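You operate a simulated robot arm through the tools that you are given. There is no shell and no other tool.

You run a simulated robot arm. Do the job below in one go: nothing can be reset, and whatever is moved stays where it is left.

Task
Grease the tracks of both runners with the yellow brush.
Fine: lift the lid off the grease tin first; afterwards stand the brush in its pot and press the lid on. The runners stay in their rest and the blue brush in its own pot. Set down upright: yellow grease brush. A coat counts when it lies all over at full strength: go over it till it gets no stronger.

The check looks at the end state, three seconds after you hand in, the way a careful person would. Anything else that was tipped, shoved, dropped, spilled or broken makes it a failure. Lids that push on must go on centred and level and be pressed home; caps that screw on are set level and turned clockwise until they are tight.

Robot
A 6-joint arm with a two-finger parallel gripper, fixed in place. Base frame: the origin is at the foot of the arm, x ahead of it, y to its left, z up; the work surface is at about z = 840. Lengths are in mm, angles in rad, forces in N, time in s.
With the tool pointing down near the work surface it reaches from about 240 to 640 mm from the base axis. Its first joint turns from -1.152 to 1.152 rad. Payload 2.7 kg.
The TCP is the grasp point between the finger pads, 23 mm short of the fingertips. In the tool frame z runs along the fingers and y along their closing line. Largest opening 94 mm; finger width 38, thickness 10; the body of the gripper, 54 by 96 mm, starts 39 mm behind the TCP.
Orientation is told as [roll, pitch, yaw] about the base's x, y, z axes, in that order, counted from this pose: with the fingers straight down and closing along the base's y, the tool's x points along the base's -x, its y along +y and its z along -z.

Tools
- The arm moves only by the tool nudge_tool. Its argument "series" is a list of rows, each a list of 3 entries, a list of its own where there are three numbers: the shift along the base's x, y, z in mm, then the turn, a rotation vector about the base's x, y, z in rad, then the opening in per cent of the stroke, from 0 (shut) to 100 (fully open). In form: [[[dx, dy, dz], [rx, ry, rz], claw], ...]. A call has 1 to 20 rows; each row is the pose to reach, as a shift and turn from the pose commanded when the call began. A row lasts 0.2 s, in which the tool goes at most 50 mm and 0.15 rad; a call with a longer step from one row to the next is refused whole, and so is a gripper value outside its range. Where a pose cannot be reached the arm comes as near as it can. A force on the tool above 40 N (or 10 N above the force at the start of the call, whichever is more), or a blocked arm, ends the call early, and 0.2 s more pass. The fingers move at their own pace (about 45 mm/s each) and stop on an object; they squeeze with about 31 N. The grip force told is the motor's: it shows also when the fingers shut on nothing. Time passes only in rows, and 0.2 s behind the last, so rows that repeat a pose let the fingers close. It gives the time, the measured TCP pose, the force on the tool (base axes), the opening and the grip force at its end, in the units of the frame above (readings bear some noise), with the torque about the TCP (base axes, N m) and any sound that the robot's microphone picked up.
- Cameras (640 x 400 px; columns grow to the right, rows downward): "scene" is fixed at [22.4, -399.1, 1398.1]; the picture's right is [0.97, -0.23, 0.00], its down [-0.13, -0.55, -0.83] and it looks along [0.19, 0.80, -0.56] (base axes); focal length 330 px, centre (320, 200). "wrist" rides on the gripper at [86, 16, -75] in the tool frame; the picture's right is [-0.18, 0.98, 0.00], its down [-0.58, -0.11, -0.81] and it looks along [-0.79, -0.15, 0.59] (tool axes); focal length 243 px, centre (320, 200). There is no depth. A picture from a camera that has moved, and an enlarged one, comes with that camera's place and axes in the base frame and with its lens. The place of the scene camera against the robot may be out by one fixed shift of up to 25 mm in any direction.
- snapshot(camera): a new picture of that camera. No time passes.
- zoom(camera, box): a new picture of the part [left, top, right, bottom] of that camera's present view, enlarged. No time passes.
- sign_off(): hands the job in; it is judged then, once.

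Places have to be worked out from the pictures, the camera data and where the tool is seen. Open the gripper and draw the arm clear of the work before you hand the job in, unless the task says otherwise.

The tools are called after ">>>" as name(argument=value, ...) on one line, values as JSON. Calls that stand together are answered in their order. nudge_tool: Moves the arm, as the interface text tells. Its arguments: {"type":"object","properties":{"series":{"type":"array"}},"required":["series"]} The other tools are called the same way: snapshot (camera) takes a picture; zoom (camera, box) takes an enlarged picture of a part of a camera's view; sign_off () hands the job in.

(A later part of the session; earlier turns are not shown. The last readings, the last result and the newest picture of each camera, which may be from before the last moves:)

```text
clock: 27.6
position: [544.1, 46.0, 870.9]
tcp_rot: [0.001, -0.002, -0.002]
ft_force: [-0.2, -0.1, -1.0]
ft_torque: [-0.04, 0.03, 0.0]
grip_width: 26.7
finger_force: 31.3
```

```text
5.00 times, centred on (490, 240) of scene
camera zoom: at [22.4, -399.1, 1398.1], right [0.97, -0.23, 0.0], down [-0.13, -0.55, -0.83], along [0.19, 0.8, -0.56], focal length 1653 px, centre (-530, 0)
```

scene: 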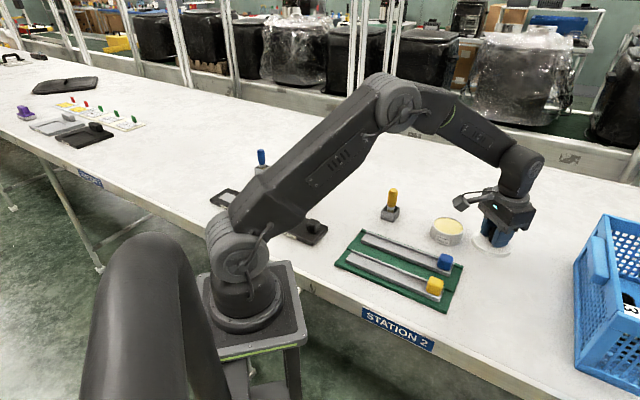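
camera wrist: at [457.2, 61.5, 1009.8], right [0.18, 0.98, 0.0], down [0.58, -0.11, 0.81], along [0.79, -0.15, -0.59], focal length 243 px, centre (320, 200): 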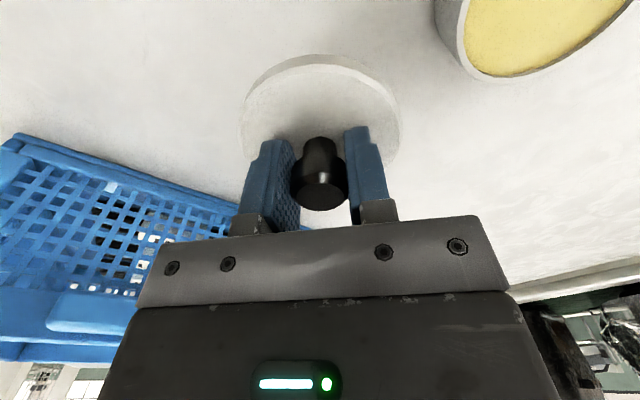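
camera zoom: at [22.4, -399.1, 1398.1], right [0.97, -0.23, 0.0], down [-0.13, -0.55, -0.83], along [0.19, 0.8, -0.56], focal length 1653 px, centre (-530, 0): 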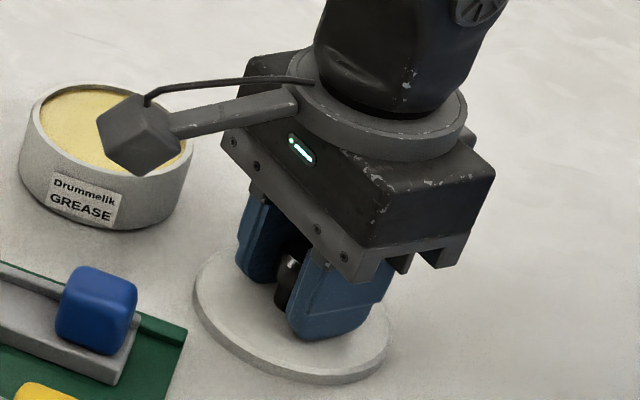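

The fingertips appear lower on the lid than before, suggesting the lid is on the table. I check the wrist view and zoom on the lid's contact with the table.

>>> snapshot(camera="wrist")

>>> zoom(camera="scene", box=[470, 230, 530, 280])

>>> zoom(camera="wrist", box=[230, 40, 410, 220])

```text
taken
camera wrist: at [457.1, 62.0, 947.2], right [0.19, 0.98, 0.0], down [0.58, -0.11, 0.81], along [0.79, -0.15, -0.59], focal length 243 px, centre (320, 200)
```

wrist: 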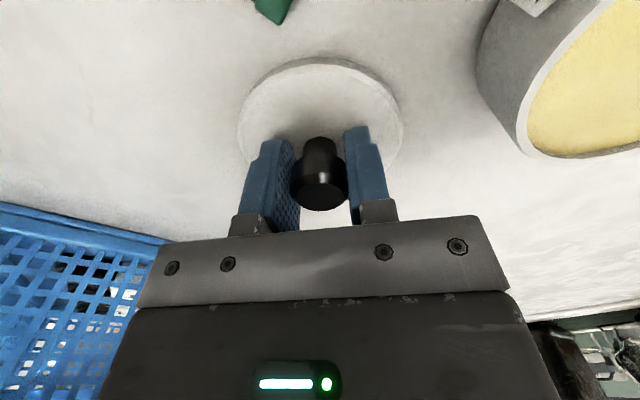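

```text
8.00 times, centred on (500, 255) of scene
camera zoom: at [22.4, -399.1, 1398.1], right [0.97, -0.23, 0.0], down [-0.13, -0.55, -0.83], along [0.19, 0.8, -0.56], focal length 2644 px, centre (-1120, -240)
```

zoom: 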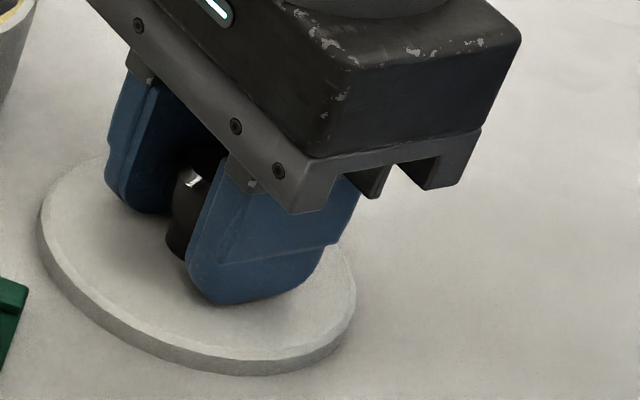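

```text
2.22 times, centred on (320, 130) of wrist
camera zoom: at [457.1, 62.0, 947.2], right [0.19, 0.98, 0.0], down [0.58, -0.11, 0.81], along [0.79, -0.15, -0.59], focal length 539 px, centre (320, 356)
```

zoom: 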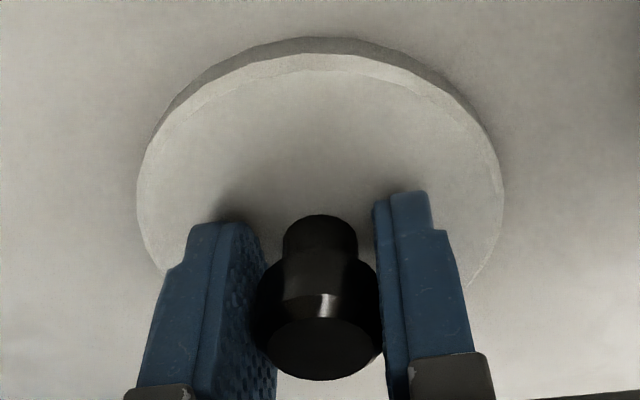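

The lid's rim sits on its contact shadow and the fingers have slid slightly down the knob, so it is resting on the table. I open the fingers, then rise.

>>> nudge_tool(series=[[[0, 0, 0], [0, 0, 0], 30], [[0, 0, 0], [0, 0, 0], 60], [[0, 0, 0], [0, 0, 0], 60], [[0, 0, 0], [0, 0, 0], 60], [[0, 0, 5], [0, 0, 0], 60]])

>>> zoom(camera="scene", box=[440, 200, 540, 280])

>>> snapshot(camera="wrist")

```text
clock: 28.8
position: [544.2, 45.5, 876.1]
tcp_rot: [0.002, -0.001, -0.003]
ft_force: [-0.4, -1.2, 0.5]
ft_torque: [-0.01, -0.02, 0.01]
grip_width: 56.4
finger_force: 0.0
```

```text
5.00 times, centred on (490, 240) of scene
camera zoom: at [22.4, -399.1, 1398.1], right [0.97, -0.23, 0.0], down [-0.13, -0.55, -0.83], along [0.19, 0.8, -0.56], focal length 1653 px, centre (-530, 0)
```

zoom: 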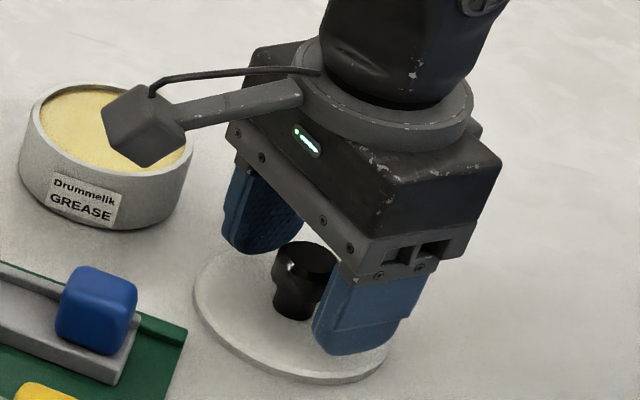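

```text
taken
camera wrist: at [457.8, 61.7, 952.4], right [0.19, 0.98, 0.0], down [0.58, -0.11, 0.81], along [0.79, -0.15, -0.59], focal length 243 px, centre (320, 200)
```

wrist: 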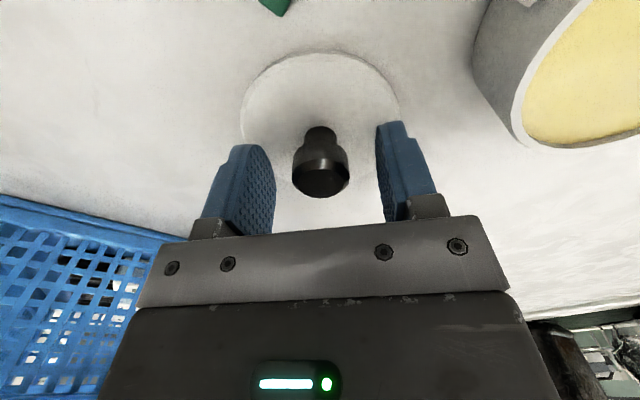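

The lid stands flat on the table at about (545,46). I rise and move over to view the yellow brush with the wrist camera.

>>> nudge_tool(series=[[[0, 0, 40], [0, 0, 0], 60], [[0, 0, 80], [0, 0, 0], 60], [[-10, 10, 108], [0, 0, 0], 100], [[-40, 42, 108], [0, 0, 0], 100], [[-70, 73, 108], [0, 0, 0], 100], [[-100, 104, 108], [0, 0, 0], 100], [[-130, 135, 108], [0, 0, 0], 100], [[-160, 166, 108], [0, 0, 0], 100], [[-190, 197, 108], [0, 0, 0], 100], [[-215, 224, 98], [0, 0, 0], 100]])

>>> snapshot(camera="wrist")

>>> zoom(camera="wrist", box=[220, 110, 420, 250])

>>> snapshot(camera="scene")

```text
clock: 31.0
position: [328.5, 268.5, 973.3]
tcp_rot: [0.003, -0.002, -0.003]
ft_force: [-0.4, 0.0, -0.3]
ft_torque: [0.02, 0.03, 0.01]
grip_width: 94.0
finger_force: 0.0
```

```text
taken
camera wrist: at [241.8, 284.7, 1048.3], right [0.19, 0.98, 0.0], down [0.58, -0.11, 0.81], along [0.79, -0.15, -0.59], focal length 243 px, centre (320, 200)
```

wrist: 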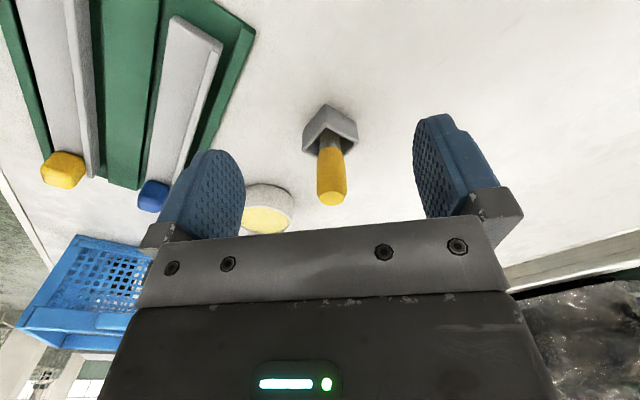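

```text
2.86 times, centred on (320, 180) of wrist
camera zoom: at [241.8, 284.7, 1048.3], right [0.19, 0.98, 0.0], down [0.58, -0.11, 0.81], along [0.79, -0.15, -0.59], focal length 693 px, centre (320, 257)
```

zoom: 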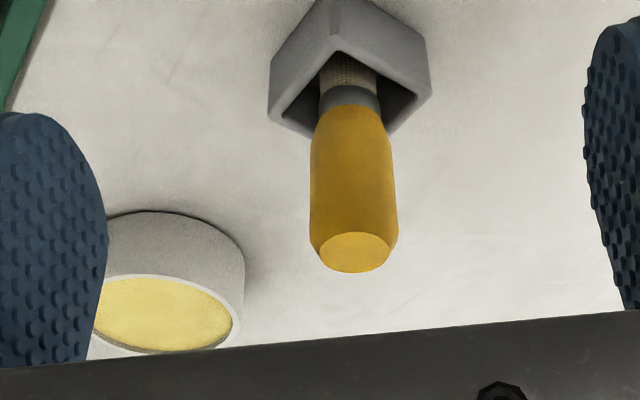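

```text
taken
```

scene: 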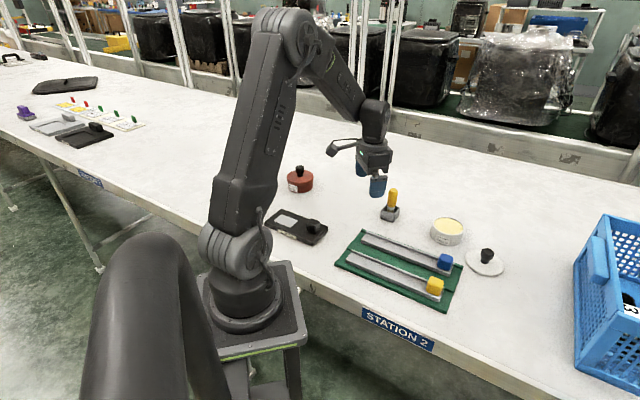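

Brush handle axis reads at about (405,264.5) with top z≈927, pot centre ≈(404,265). I move above it to verify, and I also check the lid on the table.

>>> nudge_tool(series=[[[37, -2.5, 0], [0, 0, 0], 100], [[74.3, -5, 0], [0, 0, 0], 100], [[74.3, -5, 0], [0, 0, 0], 100]])

>>> snapshot(camera="wrist")

>>> zoom(camera="wrist", box=[240, 0, 400, 120])

>>> zoom(camera="scene", box=[430, 210, 530, 290])

>>> zoom(camera="scene", box=[360, 140, 440, 230])

```text
clock: 31.8
position: [406.5, 264.6, 972.1]
tcp_rot: [0.002, -0.001, 0.0]
ft_force: [-0.6, 0.0, 0.3]
ft_torque: [0.03, -0.01, -0.01]
grip_width: 94.1
finger_force: 0.1
```

```text
taken
camera wrist: at [318.9, 280.2, 1047.1], right [0.18, 0.98, 0.0], down [0.58, -0.11, 0.81], along [0.79, -0.15, -0.59], focal length 243 px, centre (320, 200)
```

wrist: 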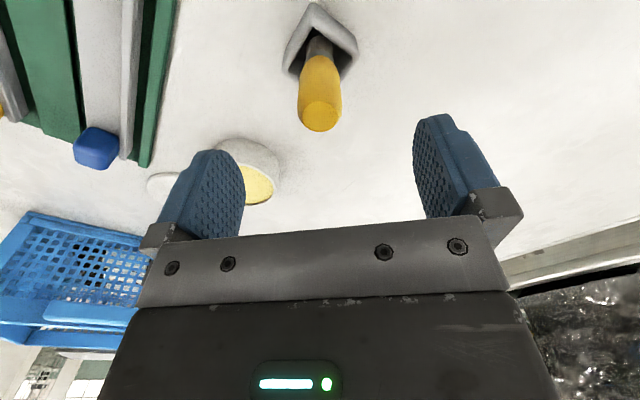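

```text
3.33 times, centred on (320, 60) of wrist
camera zoom: at [318.9, 280.2, 1047.1], right [0.18, 0.98, 0.0], down [0.58, -0.11, 0.81], along [0.79, -0.15, -0.59], focal length 809 px, centre (320, 667)
```

zoom: 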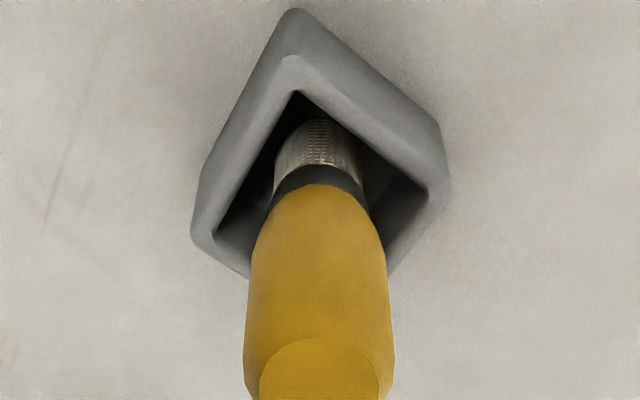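

```text
5.00 times, centred on (480, 250) of scene
camera zoom: at [22.4, -399.1, 1398.1], right [0.97, -0.23, 0.0], down [-0.13, -0.55, -0.83], along [0.19, 0.8, -0.56], focal length 1653 px, centre (-480, -50)
```

zoom: 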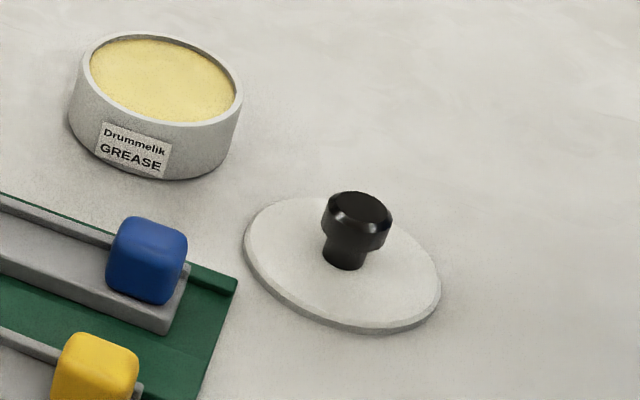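

```text
4.44 times, centred on (400, 185) of scene
camera zoom: at [22.4, -399.1, 1398.1], right [0.97, -0.23, 0.0], down [-0.13, -0.55, -0.83], along [0.19, 0.8, -0.56], focal length 1469 px, centre (-36, 267)
```

zoom: 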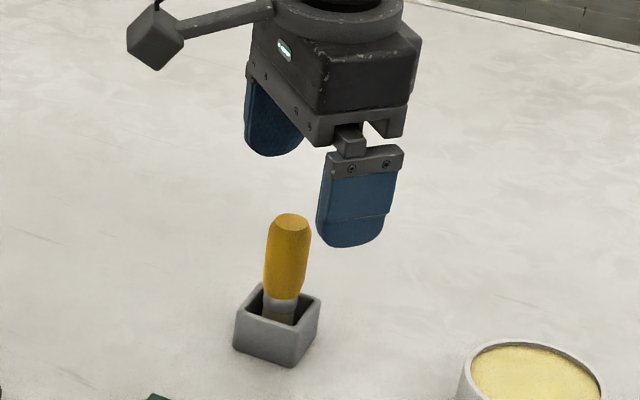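

The lid on the table may be slightly tilted; I zoom in closely to check.

>>> zoom(camera="scene", box=[460, 235, 520, 280])

>>> zoom(camera="wrist", box=[130, 120, 300, 220])

```text
8.89 times, centred on (490, 258) of scene
camera zoom: at [22.4, -399.1, 1398.1], right [0.97, -0.23, 0.0], down [-0.13, -0.55, -0.83], along [0.19, 0.8, -0.56], focal length 2938 px, centre (-1191, -311)
```

zoom: 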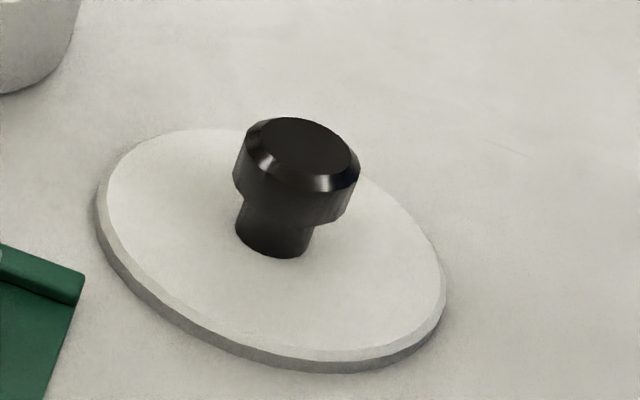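

```text
3.76 times, centred on (215, 170) of wrist
camera zoom: at [318.9, 280.2, 1047.1], right [0.18, 0.98, 0.0], down [0.58, -0.11, 0.81], along [0.79, -0.15, -0.59], focal length 913 px, centre (715, 313)
```

zoom: 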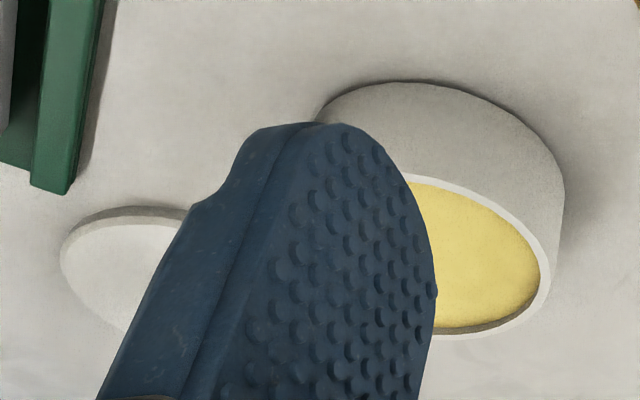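

The lid's ellipse matches a flat disc, so it is fine. Now I zoom on the brush's handle top for precise alignment.

>>> zoom(camera="wrist", box=[260, 0, 380, 150])

```text
2.67 times, centred on (320, 75) of wrist
camera zoom: at [318.9, 280.2, 1047.1], right [0.18, 0.98, 0.0], down [0.58, -0.11, 0.81], along [0.79, -0.15, -0.59], focal length 647 px, centre (320, 533)
```

zoom: 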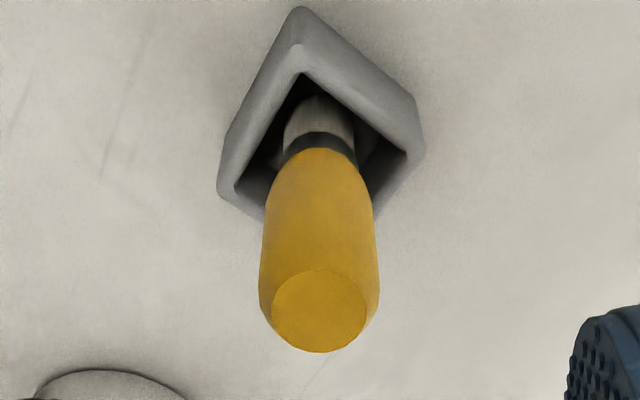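

The handle axis is at about (400,264.5), top z≈929. I shift -4.5 mm in x and descend around the handle.

>>> nudge_tool(series=[[[-4.5, -0.1, 0], [0, 0, 0], 100], [[-4.5, -0.1, -25], [0, 0, 0], 100], [[-4.5, -0.1, -50], [0, 0, 0], 100], [[-4.5, -0.1, -67], [0, 0, 0], 100], [[-4.5, -0.1, -67], [0, 0, 0], 100]])

>>> snapshot(camera="wrist")

>>> zoom(camera="scene", box=[360, 160, 430, 230])

```text
clock: 33.0
position: [399.7, 265.6, 908.6]
tcp_rot: [0.001, -0.001, 0.0]
ft_force: [0.4, 0.3, 0.7]
ft_torque: [0.04, 0.01, -0.01]
grip_width: 94.1
finger_force: 0.1
```

```text
taken
camera wrist: at [312.4, 280.8, 983.0], right [0.19, 0.98, 0.0], down [0.58, -0.11, 0.81], along [0.79, -0.15, -0.59], focal length 243 px, centre (320, 200)
```

wrist: 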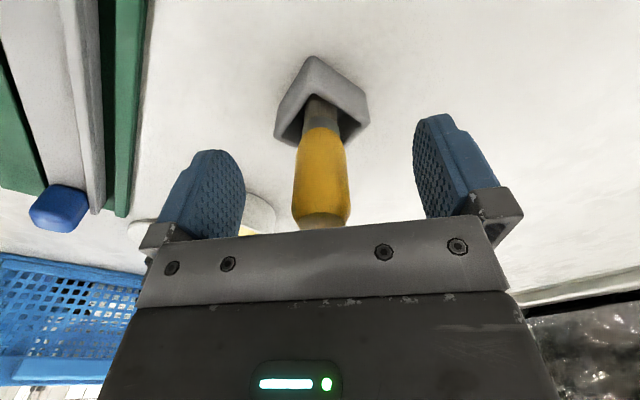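

```text
5.71 times, centred on (395, 195) of scene
camera zoom: at [22.4, -399.1, 1398.1], right [0.97, -0.23, 0.0], down [-0.13, -0.55, -0.83], along [0.19, 0.8, -0.56], focal length 1889 px, centre (-109, 229)
```

zoom: 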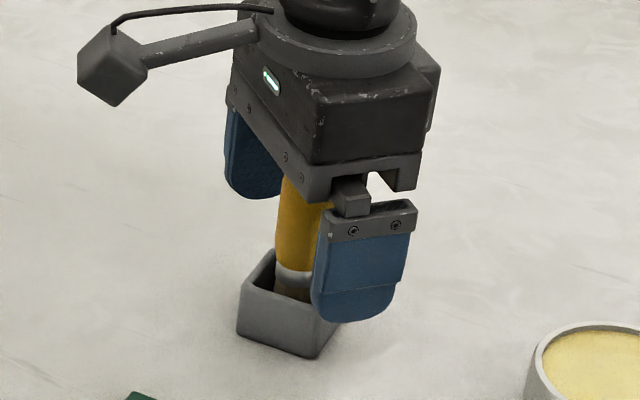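

The handle is centred between the fingers with the tips above the pot rim. I close the gripper on it.

>>> nudge_tool(series=[[[0, 0, 0], [0, 0, 0], 40], [[0, 0, 0], [0, 0, 0], 40], [[0, 0, 0], [0, 0, 0], 0], [[0, 0, 0], [0, 0, 0], 0], [[0, 0, 0], [0, 0, 0], 0], [[0, 0, 0], [0, 0, 0], 0], [[0, 0, 0], [0, 0, 0], 0]])

>>> snapshot(camera="wrist")

>>> zoom(camera="scene", box=[360, 160, 430, 230])

```text
clock: 34.6
position: [399.9, 265.0, 908.4]
tcp_rot: [0.002, -0.002, -0.003]
ft_force: [0.3, 0.5, 0.5]
ft_torque: [0.02, -0.01, 0.03]
grip_width: 24.6
finger_force: 31.0
```

```text
taken
camera wrist: at [312.4, 280.9, 983.3], right [0.19, 0.98, 0.0], down [0.58, -0.11, 0.81], along [0.79, -0.15, -0.59], focal length 243 px, centre (320, 200)
```

wrist: 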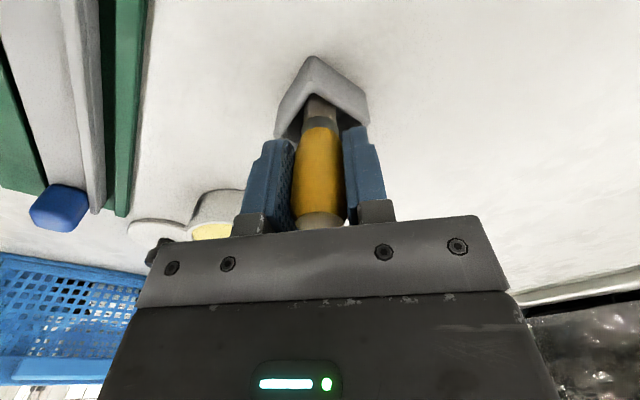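

```text
5.71 times, centred on (395, 195) of scene
camera zoom: at [22.4, -399.1, 1398.1], right [0.97, -0.23, 0.0], down [-0.13, -0.55, -0.83], along [0.19, 0.8, -0.56], focal length 1889 px, centre (-109, 229)
```

zoom: 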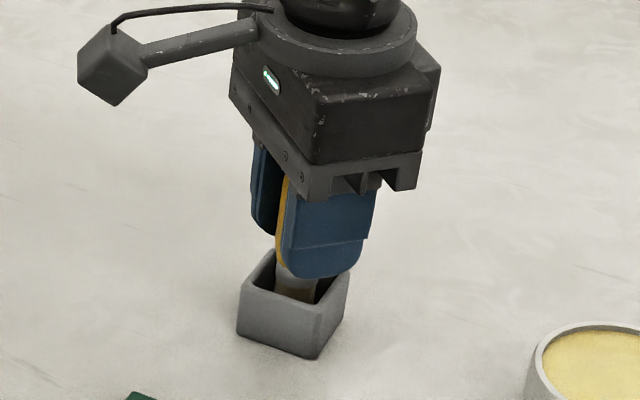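

Brush is gripped (24.6 mm) and the pot did not move. I lift it straight up.

>>> nudge_tool(series=[[[0, 0, 2], [0, 0, 0], 0], [[0, 0, 8], [0, 0, 0], 0], [[0, 0, 20], [0, 0, 0], 0], [[0, 0, 40], [0, 0, 0], 0], [[0, 0, 60], [0, 0, 0], 0], [[0, 0, 77], [0, 0, 0], 0]])

>>> snapshot(camera="wrist")

>>> zoom(camera="scene", box=[360, 150, 430, 220])

```text
clock: 36.0
position: [401.3, 263.6, 986.2]
tcp_rot: [0.001, -0.001, -0.004]
ft_force: [-0.5, -0.5, 0.5]
ft_torque: [0.0, 0.02, -0.03]
grip_width: 25.0
finger_force: 30.8
```

```text
taken
camera wrist: at [312.2, 280.5, 1060.5], right [0.19, 0.98, 0.0], down [0.58, -0.11, 0.81], along [0.79, -0.15, -0.59], focal length 243 px, centre (320, 200)
```

wrist: 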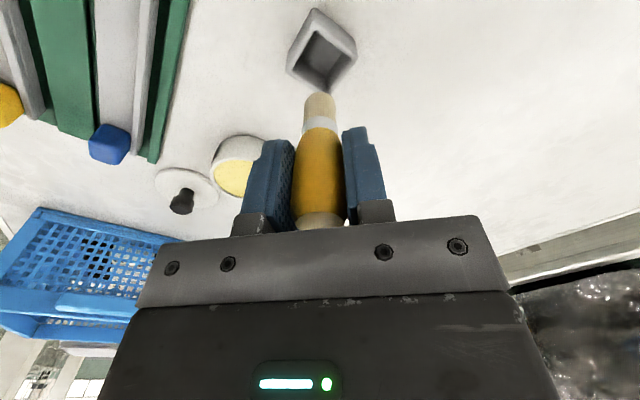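

```text
5.71 times, centred on (395, 185) of scene
camera zoom: at [22.4, -399.1, 1398.1], right [0.97, -0.23, 0.0], down [-0.13, -0.55, -0.83], along [0.19, 0.8, -0.56], focal length 1889 px, centre (-109, 286)
```

zoom: 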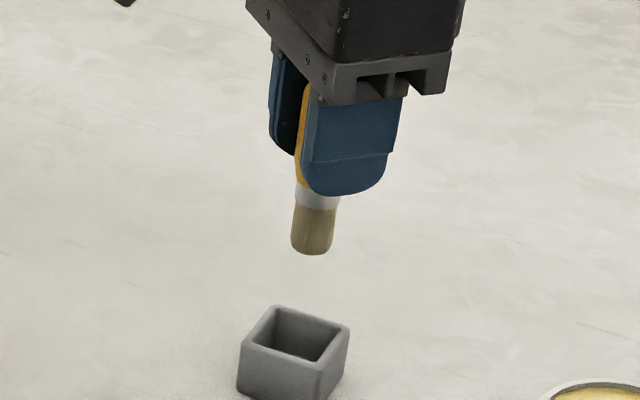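

The brush hangs straight with its bristle tip about 63 mm below the TCP. I carry it over the grease tin at height and check alignment.

>>> nudge_tool(series=[[[27, -27, 0], [0, 0, 0], 0], [[54, -54, 0], [0, 0, 0], 0], [[81, -81, 0], [0, 0, 0], 0], [[108.5, -109.1, 0], [0, 0, 0], 0], [[108.5, -109.1, -20], [0, 0, 0], 0]])

>>> snapshot(camera="wrist")

>>> zoom(camera="wrist", box=[230, 0, 410, 130])

>>> zoom(camera="scene", box=[410, 170, 490, 250])

```text
clock: 37.2
position: [509.0, 154.5, 964.0]
tcp_rot: [0.002, -0.002, -0.001]
ft_force: [0.2, 0.9, 0.7]
ft_torque: [0.02, -0.05, -0.04]
grip_width: 24.9
finger_force: 30.8
```

```text
taken
camera wrist: at [421.4, 171.3, 1040.4], right [0.18, 0.98, 0.0], down [0.58, -0.11, 0.81], along [0.79, -0.15, -0.59], focal length 243 px, centre (320, 200)
```

wrist: 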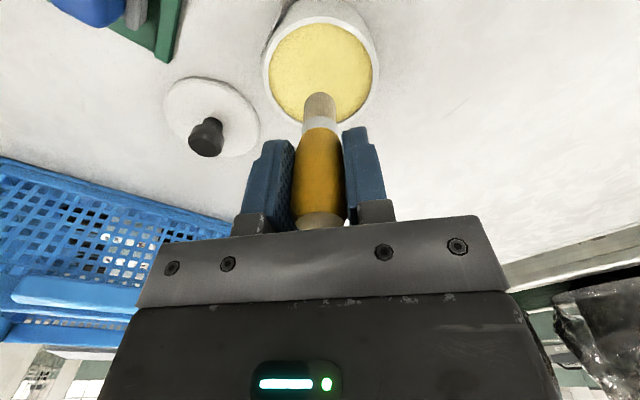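

```text
3.08 times, centred on (320, 65) of wrist
camera zoom: at [421.4, 171.3, 1040.4], right [0.18, 0.98, 0.0], down [0.58, -0.11, 0.81], along [0.79, -0.15, -0.59], focal length 746 px, centre (320, 615)
```

zoom: 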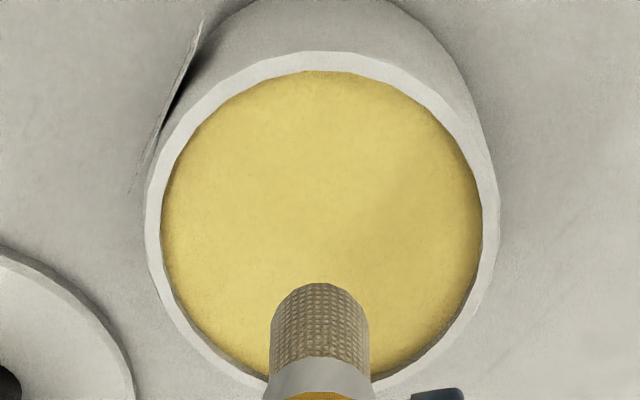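

```text
5.00 times, centred on (450, 210) of scene
camera zoom: at [22.4, -399.1, 1398.1], right [0.97, -0.23, 0.0], down [-0.13, -0.55, -0.83], along [0.19, 0.8, -0.56], focal length 1653 px, centre (-330, 150)
```

zoom: 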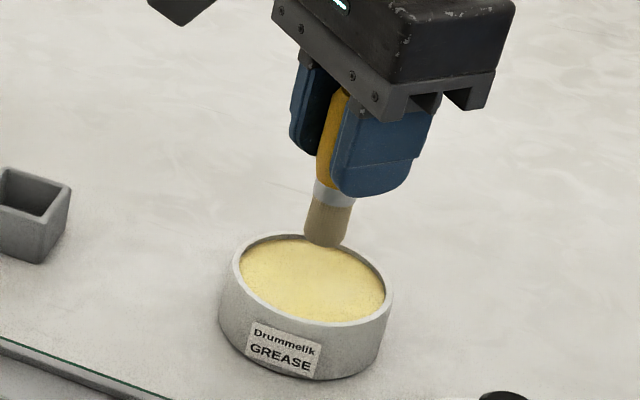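

The brush is centred over the open tin. I lower it so that the bristles dip several mm into the grease, hold, and raise.

>>> nudge_tool(series=[[[0, 0, -15], [0, 0, 0], 0], [[0, 0, -30], [0, 0, 0], 0], [[0, 0, -38], [0, 0, 0], 0], [[0, 0, -42], [0, 0, 0], 0], [[0, 0, -45], [0, 0, 0], 0], [[0, 0, -45], [0, 0, 0], 0]])

>>> zoom(camera="scene", box=[410, 190, 490, 250])

>>> snapshot(camera="wrist")

```text
clock: 38.6
position: [510.2, 154.5, 921.7]
tcp_rot: [0.003, -0.006, -0.001]
ft_force: [3.1, -2.4, 25.9]
ft_torque: [-0.14, -0.09, -0.01]
grip_width: 24.7
finger_force: 30.6
```

```text
6.67 times, centred on (450, 220) of scene
camera zoom: at [22.1, -399.2, 1398.0], right [0.97, -0.23, 0.0], down [-0.13, -0.55, -0.83], along [0.19, 0.8, -0.56], focal length 2204 px, centre (-547, 67)
```

zoom: 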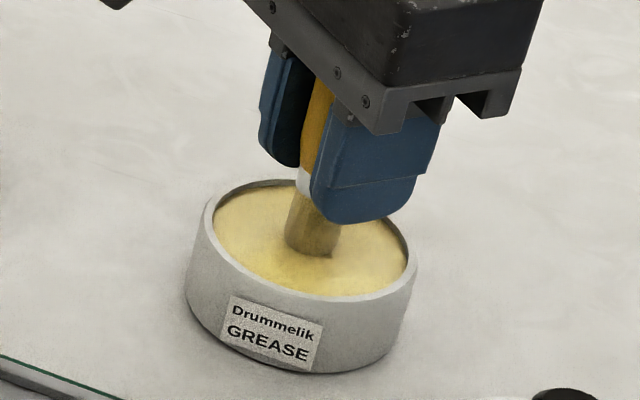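

```text
taken
camera wrist: at [422.2, 171.3, 996.9], right [0.18, 0.98, 0.01], down [0.58, -0.11, 0.81], along [0.8, -0.15, -0.59], focal length 243 px, centre (320, 200)
```

wrist: 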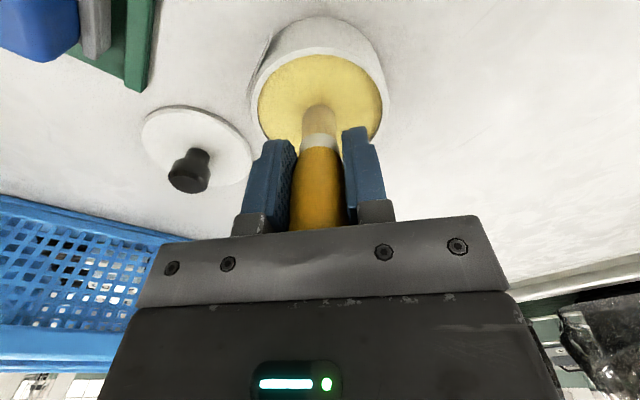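

The grease offered a firm resistance (26 N) and the brush slid up a little in the grip. I raise it and inspect the bristles.

>>> nudge_tool(series=[[[0, 0, 3], [0, 0, 0], 0], [[0, 0, 10], [0, 0, 0], 0], [[0, 0, 25], [0, 0, 0], 0], [[0, 0, 45], [0, 0, 0], 0], [[0, 0, 45], [0, 0, 0], 0]])

>>> snapshot(camera="wrist")

>>> zoom(camera="wrist", box=[230, 0, 410, 130])

>>> zoom(camera="scene", box=[410, 170, 490, 250])

```text
clock: 39.8
position: [508.4, 155.0, 964.6]
tcp_rot: [0.001, 0.0, -0.002]
ft_force: [1.0, 0.2, -0.2]
ft_torque: [-0.02, 0.0, 0.0]
grip_width: 24.7
finger_force: 31.4
```

```text
taken
camera wrist: at [420.5, 171.2, 1040.2], right [0.19, 0.98, 0.0], down [0.58, -0.11, 0.81], along [0.79, -0.15, -0.59], focal length 243 px, centre (320, 200)
```

wrist: 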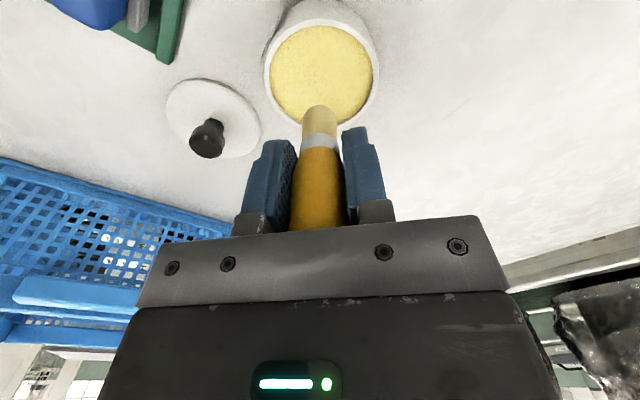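

```text
3.08 times, centred on (320, 65) of wrist
camera zoom: at [420.5, 171.2, 1040.2], right [0.19, 0.98, 0.0], down [0.58, -0.11, 0.81], along [0.79, -0.15, -0.59], focal length 746 px, centre (320, 615)
```

zoom: 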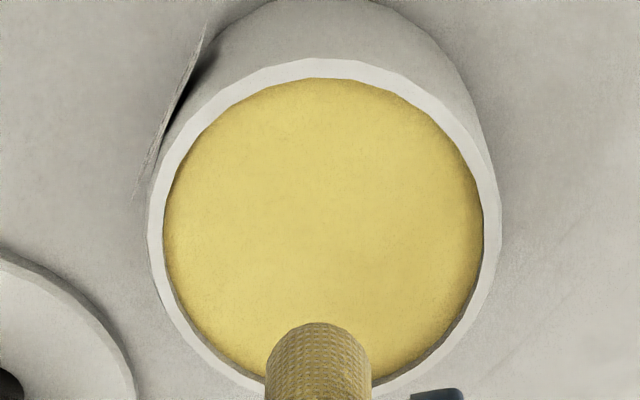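

```text
5.00 times, centred on (450, 210) of scene
camera zoom: at [22.4, -399.1, 1398.1], right [0.97, -0.23, 0.0], down [-0.13, -0.55, -0.83], along [0.19, 0.8, -0.56], focal length 1653 px, centre (-330, 150)
```

zoom: 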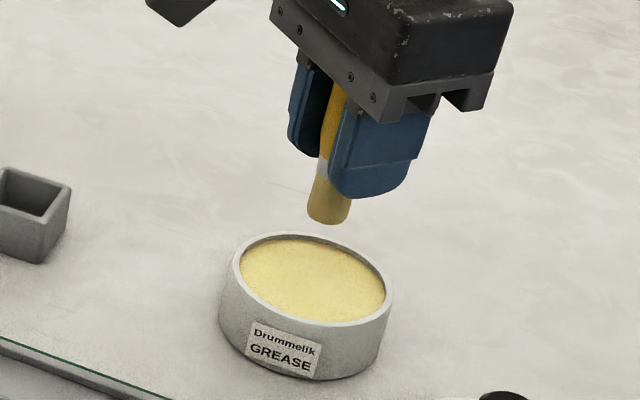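

The bristles are now loaded (yellowish); the brush has slid up about 13 mm in the grip, so the tip is ~50 mm below the TCP. I carry it over the near runner with the tool yawed along the runners and look.

>>> nudge_tool(series=[[[-38, -12, 5], [0, 0, -0.13], 0], [[-77, -24, 5], [0, 0, -0.26], 0], [[-116, -36, 5], [0, 0, -0.39], 0], [[-155, -48, 0], [0, 0, -0.52], 0], [[-194, -60, -15], [0, 0, -0.65], 0], [[-232.6, -71.9, -30], [0, 0, -0.79], 0], [[-232.6, -71.9, -30], [0, 0, -0.79], 0]])

>>> snapshot(camera="wrist")

>>> zoom(camera="wrist", box=[200, 20, 440, 220])

>>> zoom(camera="scene", box=[320, 210, 480, 320])

```text
clock: 41.4
position: [273.1, 84.2, 937.0]
tcp_rot: [0.003, -0.002, -0.791]
ft_force: [0.1, 0.7, -0.5]
ft_torque: [-0.02, 0.0, -0.02]
grip_width: 24.8
finger_force: 30.7
```

```text
taken
camera wrist: at [222.2, 156.7, 1011.6], right [0.83, 0.56, 0.0], down [0.33, -0.49, 0.81], along [0.45, -0.67, -0.59], focal length 243 px, centre (320, 200)
```

wrist: 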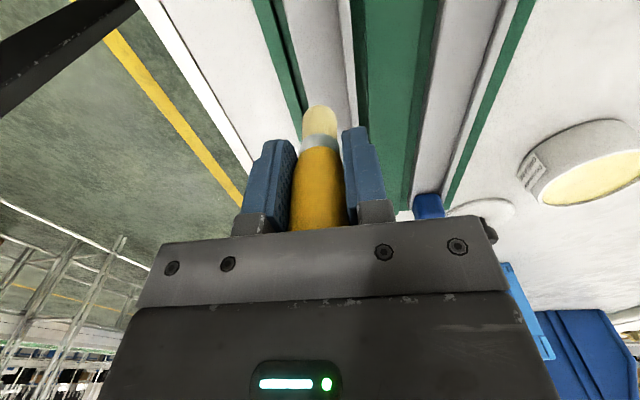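

```text
2.00 times, centred on (320, 120) of wrist
camera zoom: at [222.2, 156.7, 1011.6], right [0.83, 0.56, 0.0], down [0.33, -0.49, 0.81], along [0.45, -0.67, -0.59], focal length 485 px, centre (320, 360)
```

zoom: 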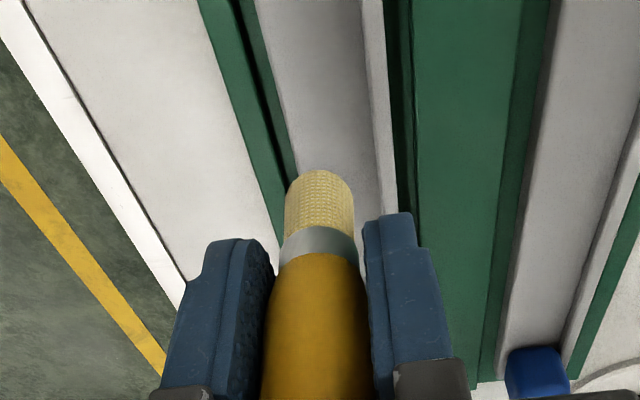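

```text
3.64 times, centred on (400, 265) of scene
camera zoom: at [22.4, -399.1, 1398.1], right [0.97, -0.23, 0.0], down [-0.13, -0.55, -0.83], along [0.19, 0.8, -0.56], focal length 1202 px, centre (29, -36)
```

zoom: 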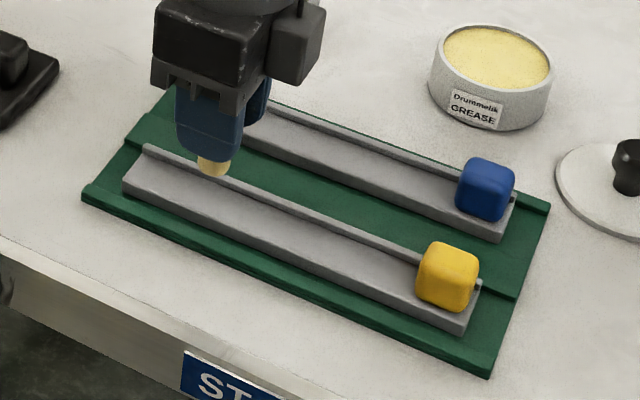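

The brush is over the near runner about 4 mm toward the outer edge from the track centre (track n≈241 to 269.5 along the perpendicular). I descend here in small steps to find the contact height.

>>> nudge_tool(series=[[[0, 0, -12], [0, 0, 0], 0], [[0, 0, -22], [0, 0, 0], 0], [[0, 0, -25], [0, 0, 0], 0], [[0, 0, -25], [0, 0, 0], 0]])

>>> zoom(camera="scene", box=[340, 215, 420, 285])

>>> zoom(camera="wrist", box=[240, 40, 400, 160])

```text
clock: 42.4
position: [275.7, 82.9, 909.3]
tcp_rot: [0.002, 0.0, -0.79]
ft_force: [-0.2, 0.2, -0.5]
ft_torque: [-0.02, 0.04, 0.03]
grip_width: 24.9
finger_force: 31.4
```

```text
5.71 times, centred on (380, 250) of scene
camera zoom: at [22.4, -399.1, 1398.1], right [0.97, -0.23, 0.0], down [-0.13, -0.55, -0.83], along [0.19, 0.8, -0.56], focal length 1889 px, centre (-23, -86)
```

zoom: 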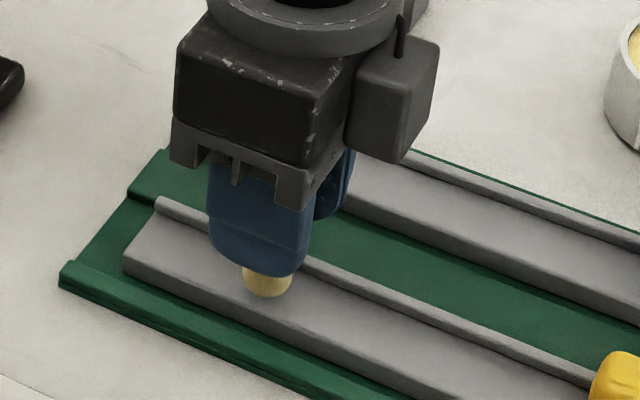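

```text
3.33 times, centred on (320, 100) of wrist
camera zoom: at [224.2, 156.4, 985.3], right [0.83, 0.56, 0.0], down [0.33, -0.49, 0.81], along [0.45, -0.67, -0.59], focal length 809 px, centre (320, 533)
```

zoom: 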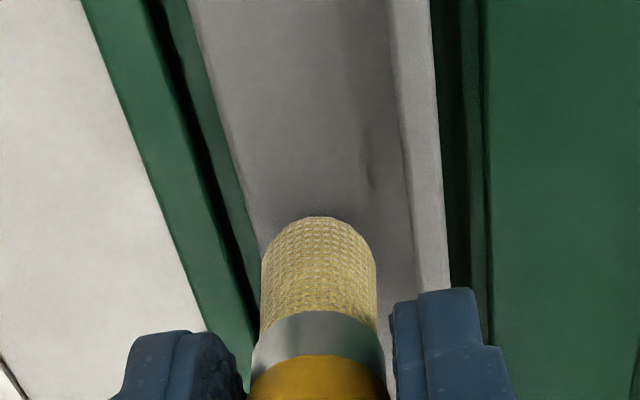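

The tip is just above the track and close to its centre line. I step down 1–1.5 mm at a time watching the force.

>>> nudge_tool(series=[[[0, 0, -1], [0, 0, 0], 0], [[0, 0, -2], [0, 0, 0], 0]])

>>> nudge_tool(series=[[[0, 0, -1], [0, 0, 0], 0], [[0, 0, -2], [0, 0, 0], 0]])

>>> zoom(camera="scene", box=[350, 230, 410, 280])

```text
clock: 43.0
position: [275.4, 82.6, 908.4]
tcp_rot: [0.001, -0.002, -0.791]
ft_force: [0.2, 0.0, -0.5]
ft_torque: [0.03, -0.01, -0.01]
grip_width: 24.6
finger_force: 30.8
```

```text
clock: 43.6
position: [275.5, 83.0, 905.7]
tcp_rot: [0.001, -0.002, -0.791]
ft_force: [0.4, 0.6, -0.2]
ft_torque: [0.03, -0.02, -0.02]
grip_width: 24.8
finger_force: 31.2
```

```text
8.00 times, centred on (380, 255) of scene
camera zoom: at [22.4, -399.1, 1398.1], right [0.97, -0.23, 0.0], down [-0.13, -0.55, -0.83], along [0.19, 0.8, -0.56], focal length 2644 px, centre (-160, -240)
```

zoom: 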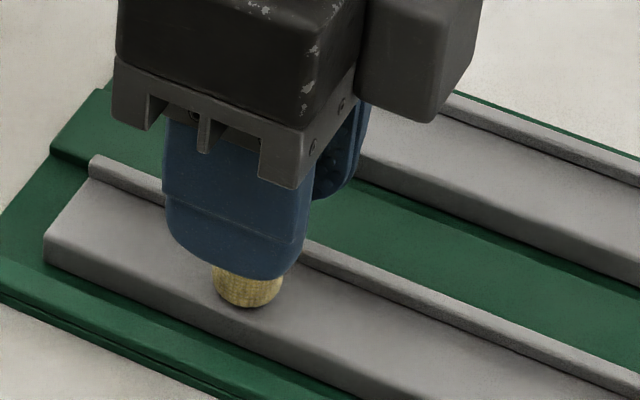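

Nearly in contact; continuing down 1 mm at a time.

>>> nudge_tool(series=[[[0, 0, -1], [0, 0, 0], 0], [[0, 0, -1], [0, 0, 0], 0]])

>>> nudge_tool(series=[[[0, 0, -1], [0, 0, 0], 0], [[0, 0, -1], [0, 0, 0], 0]])

>>> nudge_tool(series=[[[0, 0, -1], [0, 0, 0], 0], [[0, 0, -1], [0, 0, 0], 0]])

>>> zoom(camera="scene", box=[350, 230, 410, 280])

```text
clock: 44.2
position: [275.0, 82.9, 905.0]
tcp_rot: [0.002, -0.001, -0.79]
ft_force: [0.7, -0.7, -0.2]
ft_torque: [0.03, -0.02, -0.03]
grip_width: 24.7
finger_force: 31.4
```

```text
clock: 44.8
position: [275.5, 83.8, 903.5]
tcp_rot: [0.0, -0.002, -0.791]
ft_force: [-1.0, -2.1, 4.3]
ft_torque: [-0.09, 0.05, 0.01]
grip_width: 24.8
finger_force: 31.4
```

```text
clock: 45.4
position: [276.0, 84.5, 903.0]
tcp_rot: [0.003, -0.001, -0.791]
ft_force: [-4.7, -2.3, 27.1]
ft_torque: [-0.11, 0.22, 0.0]
grip_width: 24.8
finger_force: 30.8
```

```text
8.00 times, centred on (380, 255) of scene
camera zoom: at [22.1, -399.2, 1398.0], right [0.97, -0.23, 0.0], down [-0.13, -0.55, -0.83], along [0.19, 0.8, -0.56], focal length 2644 px, centre (-160, -240)
```

zoom: 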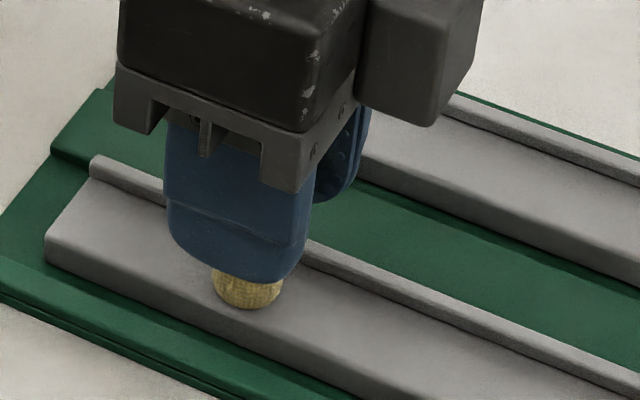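

Contact is at commanded z≈904.2 with a stiff response, so I'll stroke at about 904.0 (a few N). First a stroke from here toward the left end of the near runner.

>>> nudge_tool(series=[[[0, 0, 1.0], [0, 0, 0], 0], [[-8, 8, 1.0], [0, 0, 0], 0], [[-16, 16, 1.0], [0, 0, 0], 0], [[-24, 24, 1.0], [0, 0, 0], 0], [[-32, 32, 1.0], [0, 0, 0], 0], [[-32, 32, 1.0], [0, 0, 0], 0]])

>>> zoom(camera="scene", box=[340, 220, 420, 285])

>>> zoom(camera="wrist", box=[200, 0, 440, 160])

```text
clock: 46.8
position: [242.3, 115.0, 904.1]
tcp_rot: [0.001, -0.002, -0.793]
ft_force: [0.5, 0.0, -0.6]
ft_torque: [-0.05, 0.02, 0.01]
grip_width: 24.8
finger_force: 30.9
```

```text
6.15 times, centred on (380, 252) of scene
camera zoom: at [22.4, -399.1, 1398.1], right [0.97, -0.23, 0.0], down [-0.13, -0.55, -0.83], along [0.19, 0.8, -0.56], focal length 2034 px, centre (-49, -123)
```

zoom: 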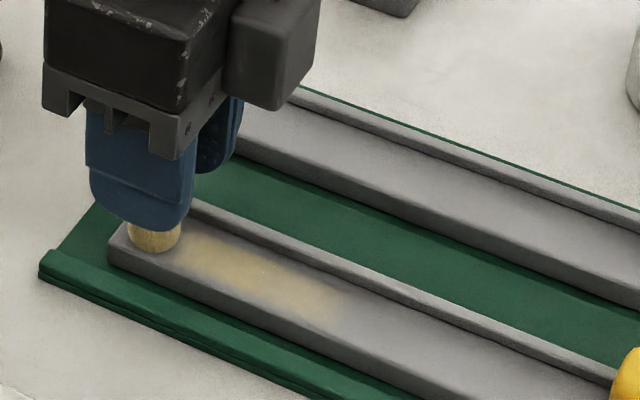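

```text
2.50 times, centred on (320, 80) of wrist
camera zoom: at [193.1, 188.4, 979.3], right [0.83, 0.56, 0.0], down [0.33, -0.49, 0.81], along [0.45, -0.67, -0.59], focal length 606 px, centre (320, 500)
```

zoom: 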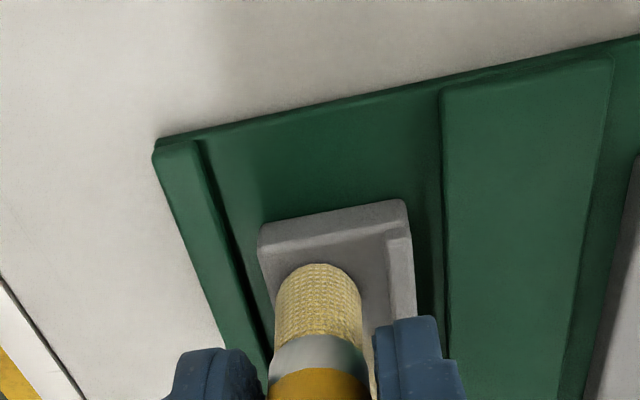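

A light grease trail is laid. I finish to the left end, then stroke back rightwards along the outer edge of the track, stopping short of the yellow block.

>>> nudge_tool(series=[[[-4.5, 4.5, 0], [0, 0, 0], 0], [[-5.9, 3.1, 0], [0, 0, 0], 0], [[2, -5, 0], [0, 0, 0], 0], [[10, -13, 0], [0, 0, 0], 0], [[18, -21, 0], [0, 0, 0], 0], [[26, -29, 0], [0, 0, 0], 0], [[34, -37, 0], [0, 0, 0], 0], [[42, -45, 0], [0, 0, 0], 0], [[50, -53, 0], [0, 0, 0], 0], [[58, -61, 0], [0, 0, 0], 0], [[66, -69, 0], [0, 0, 0], 0], [[74, -77, 0], [0, 0, 0], 0], [[82, -85, 0], [0, 0, 0], 0], [[90, -93, 0], [0, 0, 0], 0], [[98, -101, 0], [0, 0, 0], 0], [[100, -103, 0], [0, 0, 0], 0]])

>>> zoom(camera="scene", box=[340, 220, 450, 310])

>>> snapshot(camera="wrist")

>>> zoom(camera="wrist", box=[220, 0, 420, 160])

```text
clock: 50.2
position: [343.7, 12.7, 902.8]
tcp_rot: [0.002, -0.003, -0.791]
ft_force: [-1.4, 0.9, 2.9]
ft_torque: [0.05, 0.04, 0.03]
grip_width: 24.2
finger_force: 30.8
```

```text
4.44 times, centred on (395, 265) of scene
camera zoom: at [22.4, -399.0, 1398.1], right [0.97, -0.23, 0.0], down [-0.13, -0.55, -0.83], along [0.19, 0.8, -0.56], focal length 1469 px, centre (-13, -89)
```

zoom: 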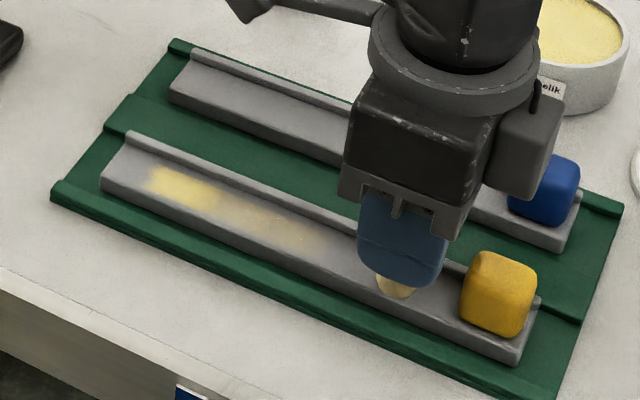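

```text
taken
camera wrist: at [293.1, 85.7, 979.0], right [0.83, 0.56, 0.0], down [0.33, -0.49, 0.81], along [0.45, -0.67, -0.59], focal length 243 px, centre (320, 200)
```

wrist: 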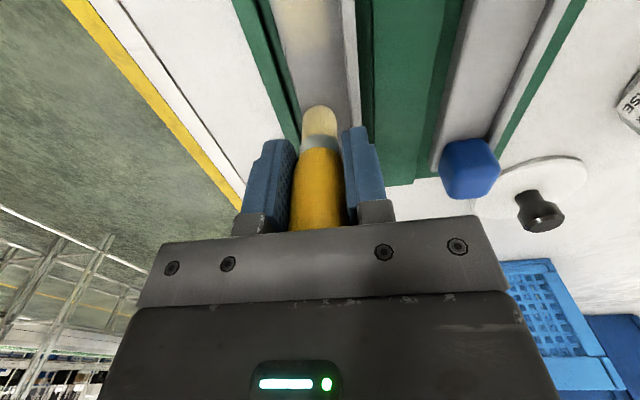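

```text
2.50 times, centred on (320, 80) of wrist
camera zoom: at [293.1, 85.7, 979.0], right [0.83, 0.56, 0.0], down [0.33, -0.49, 0.81], along [0.45, -0.67, -0.59], focal length 606 px, centre (320, 500)
```

zoom: 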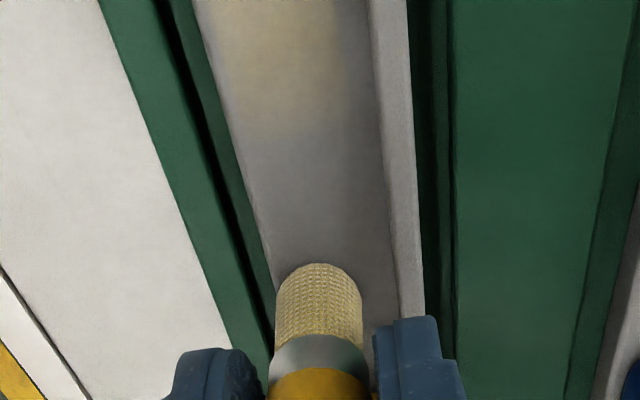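

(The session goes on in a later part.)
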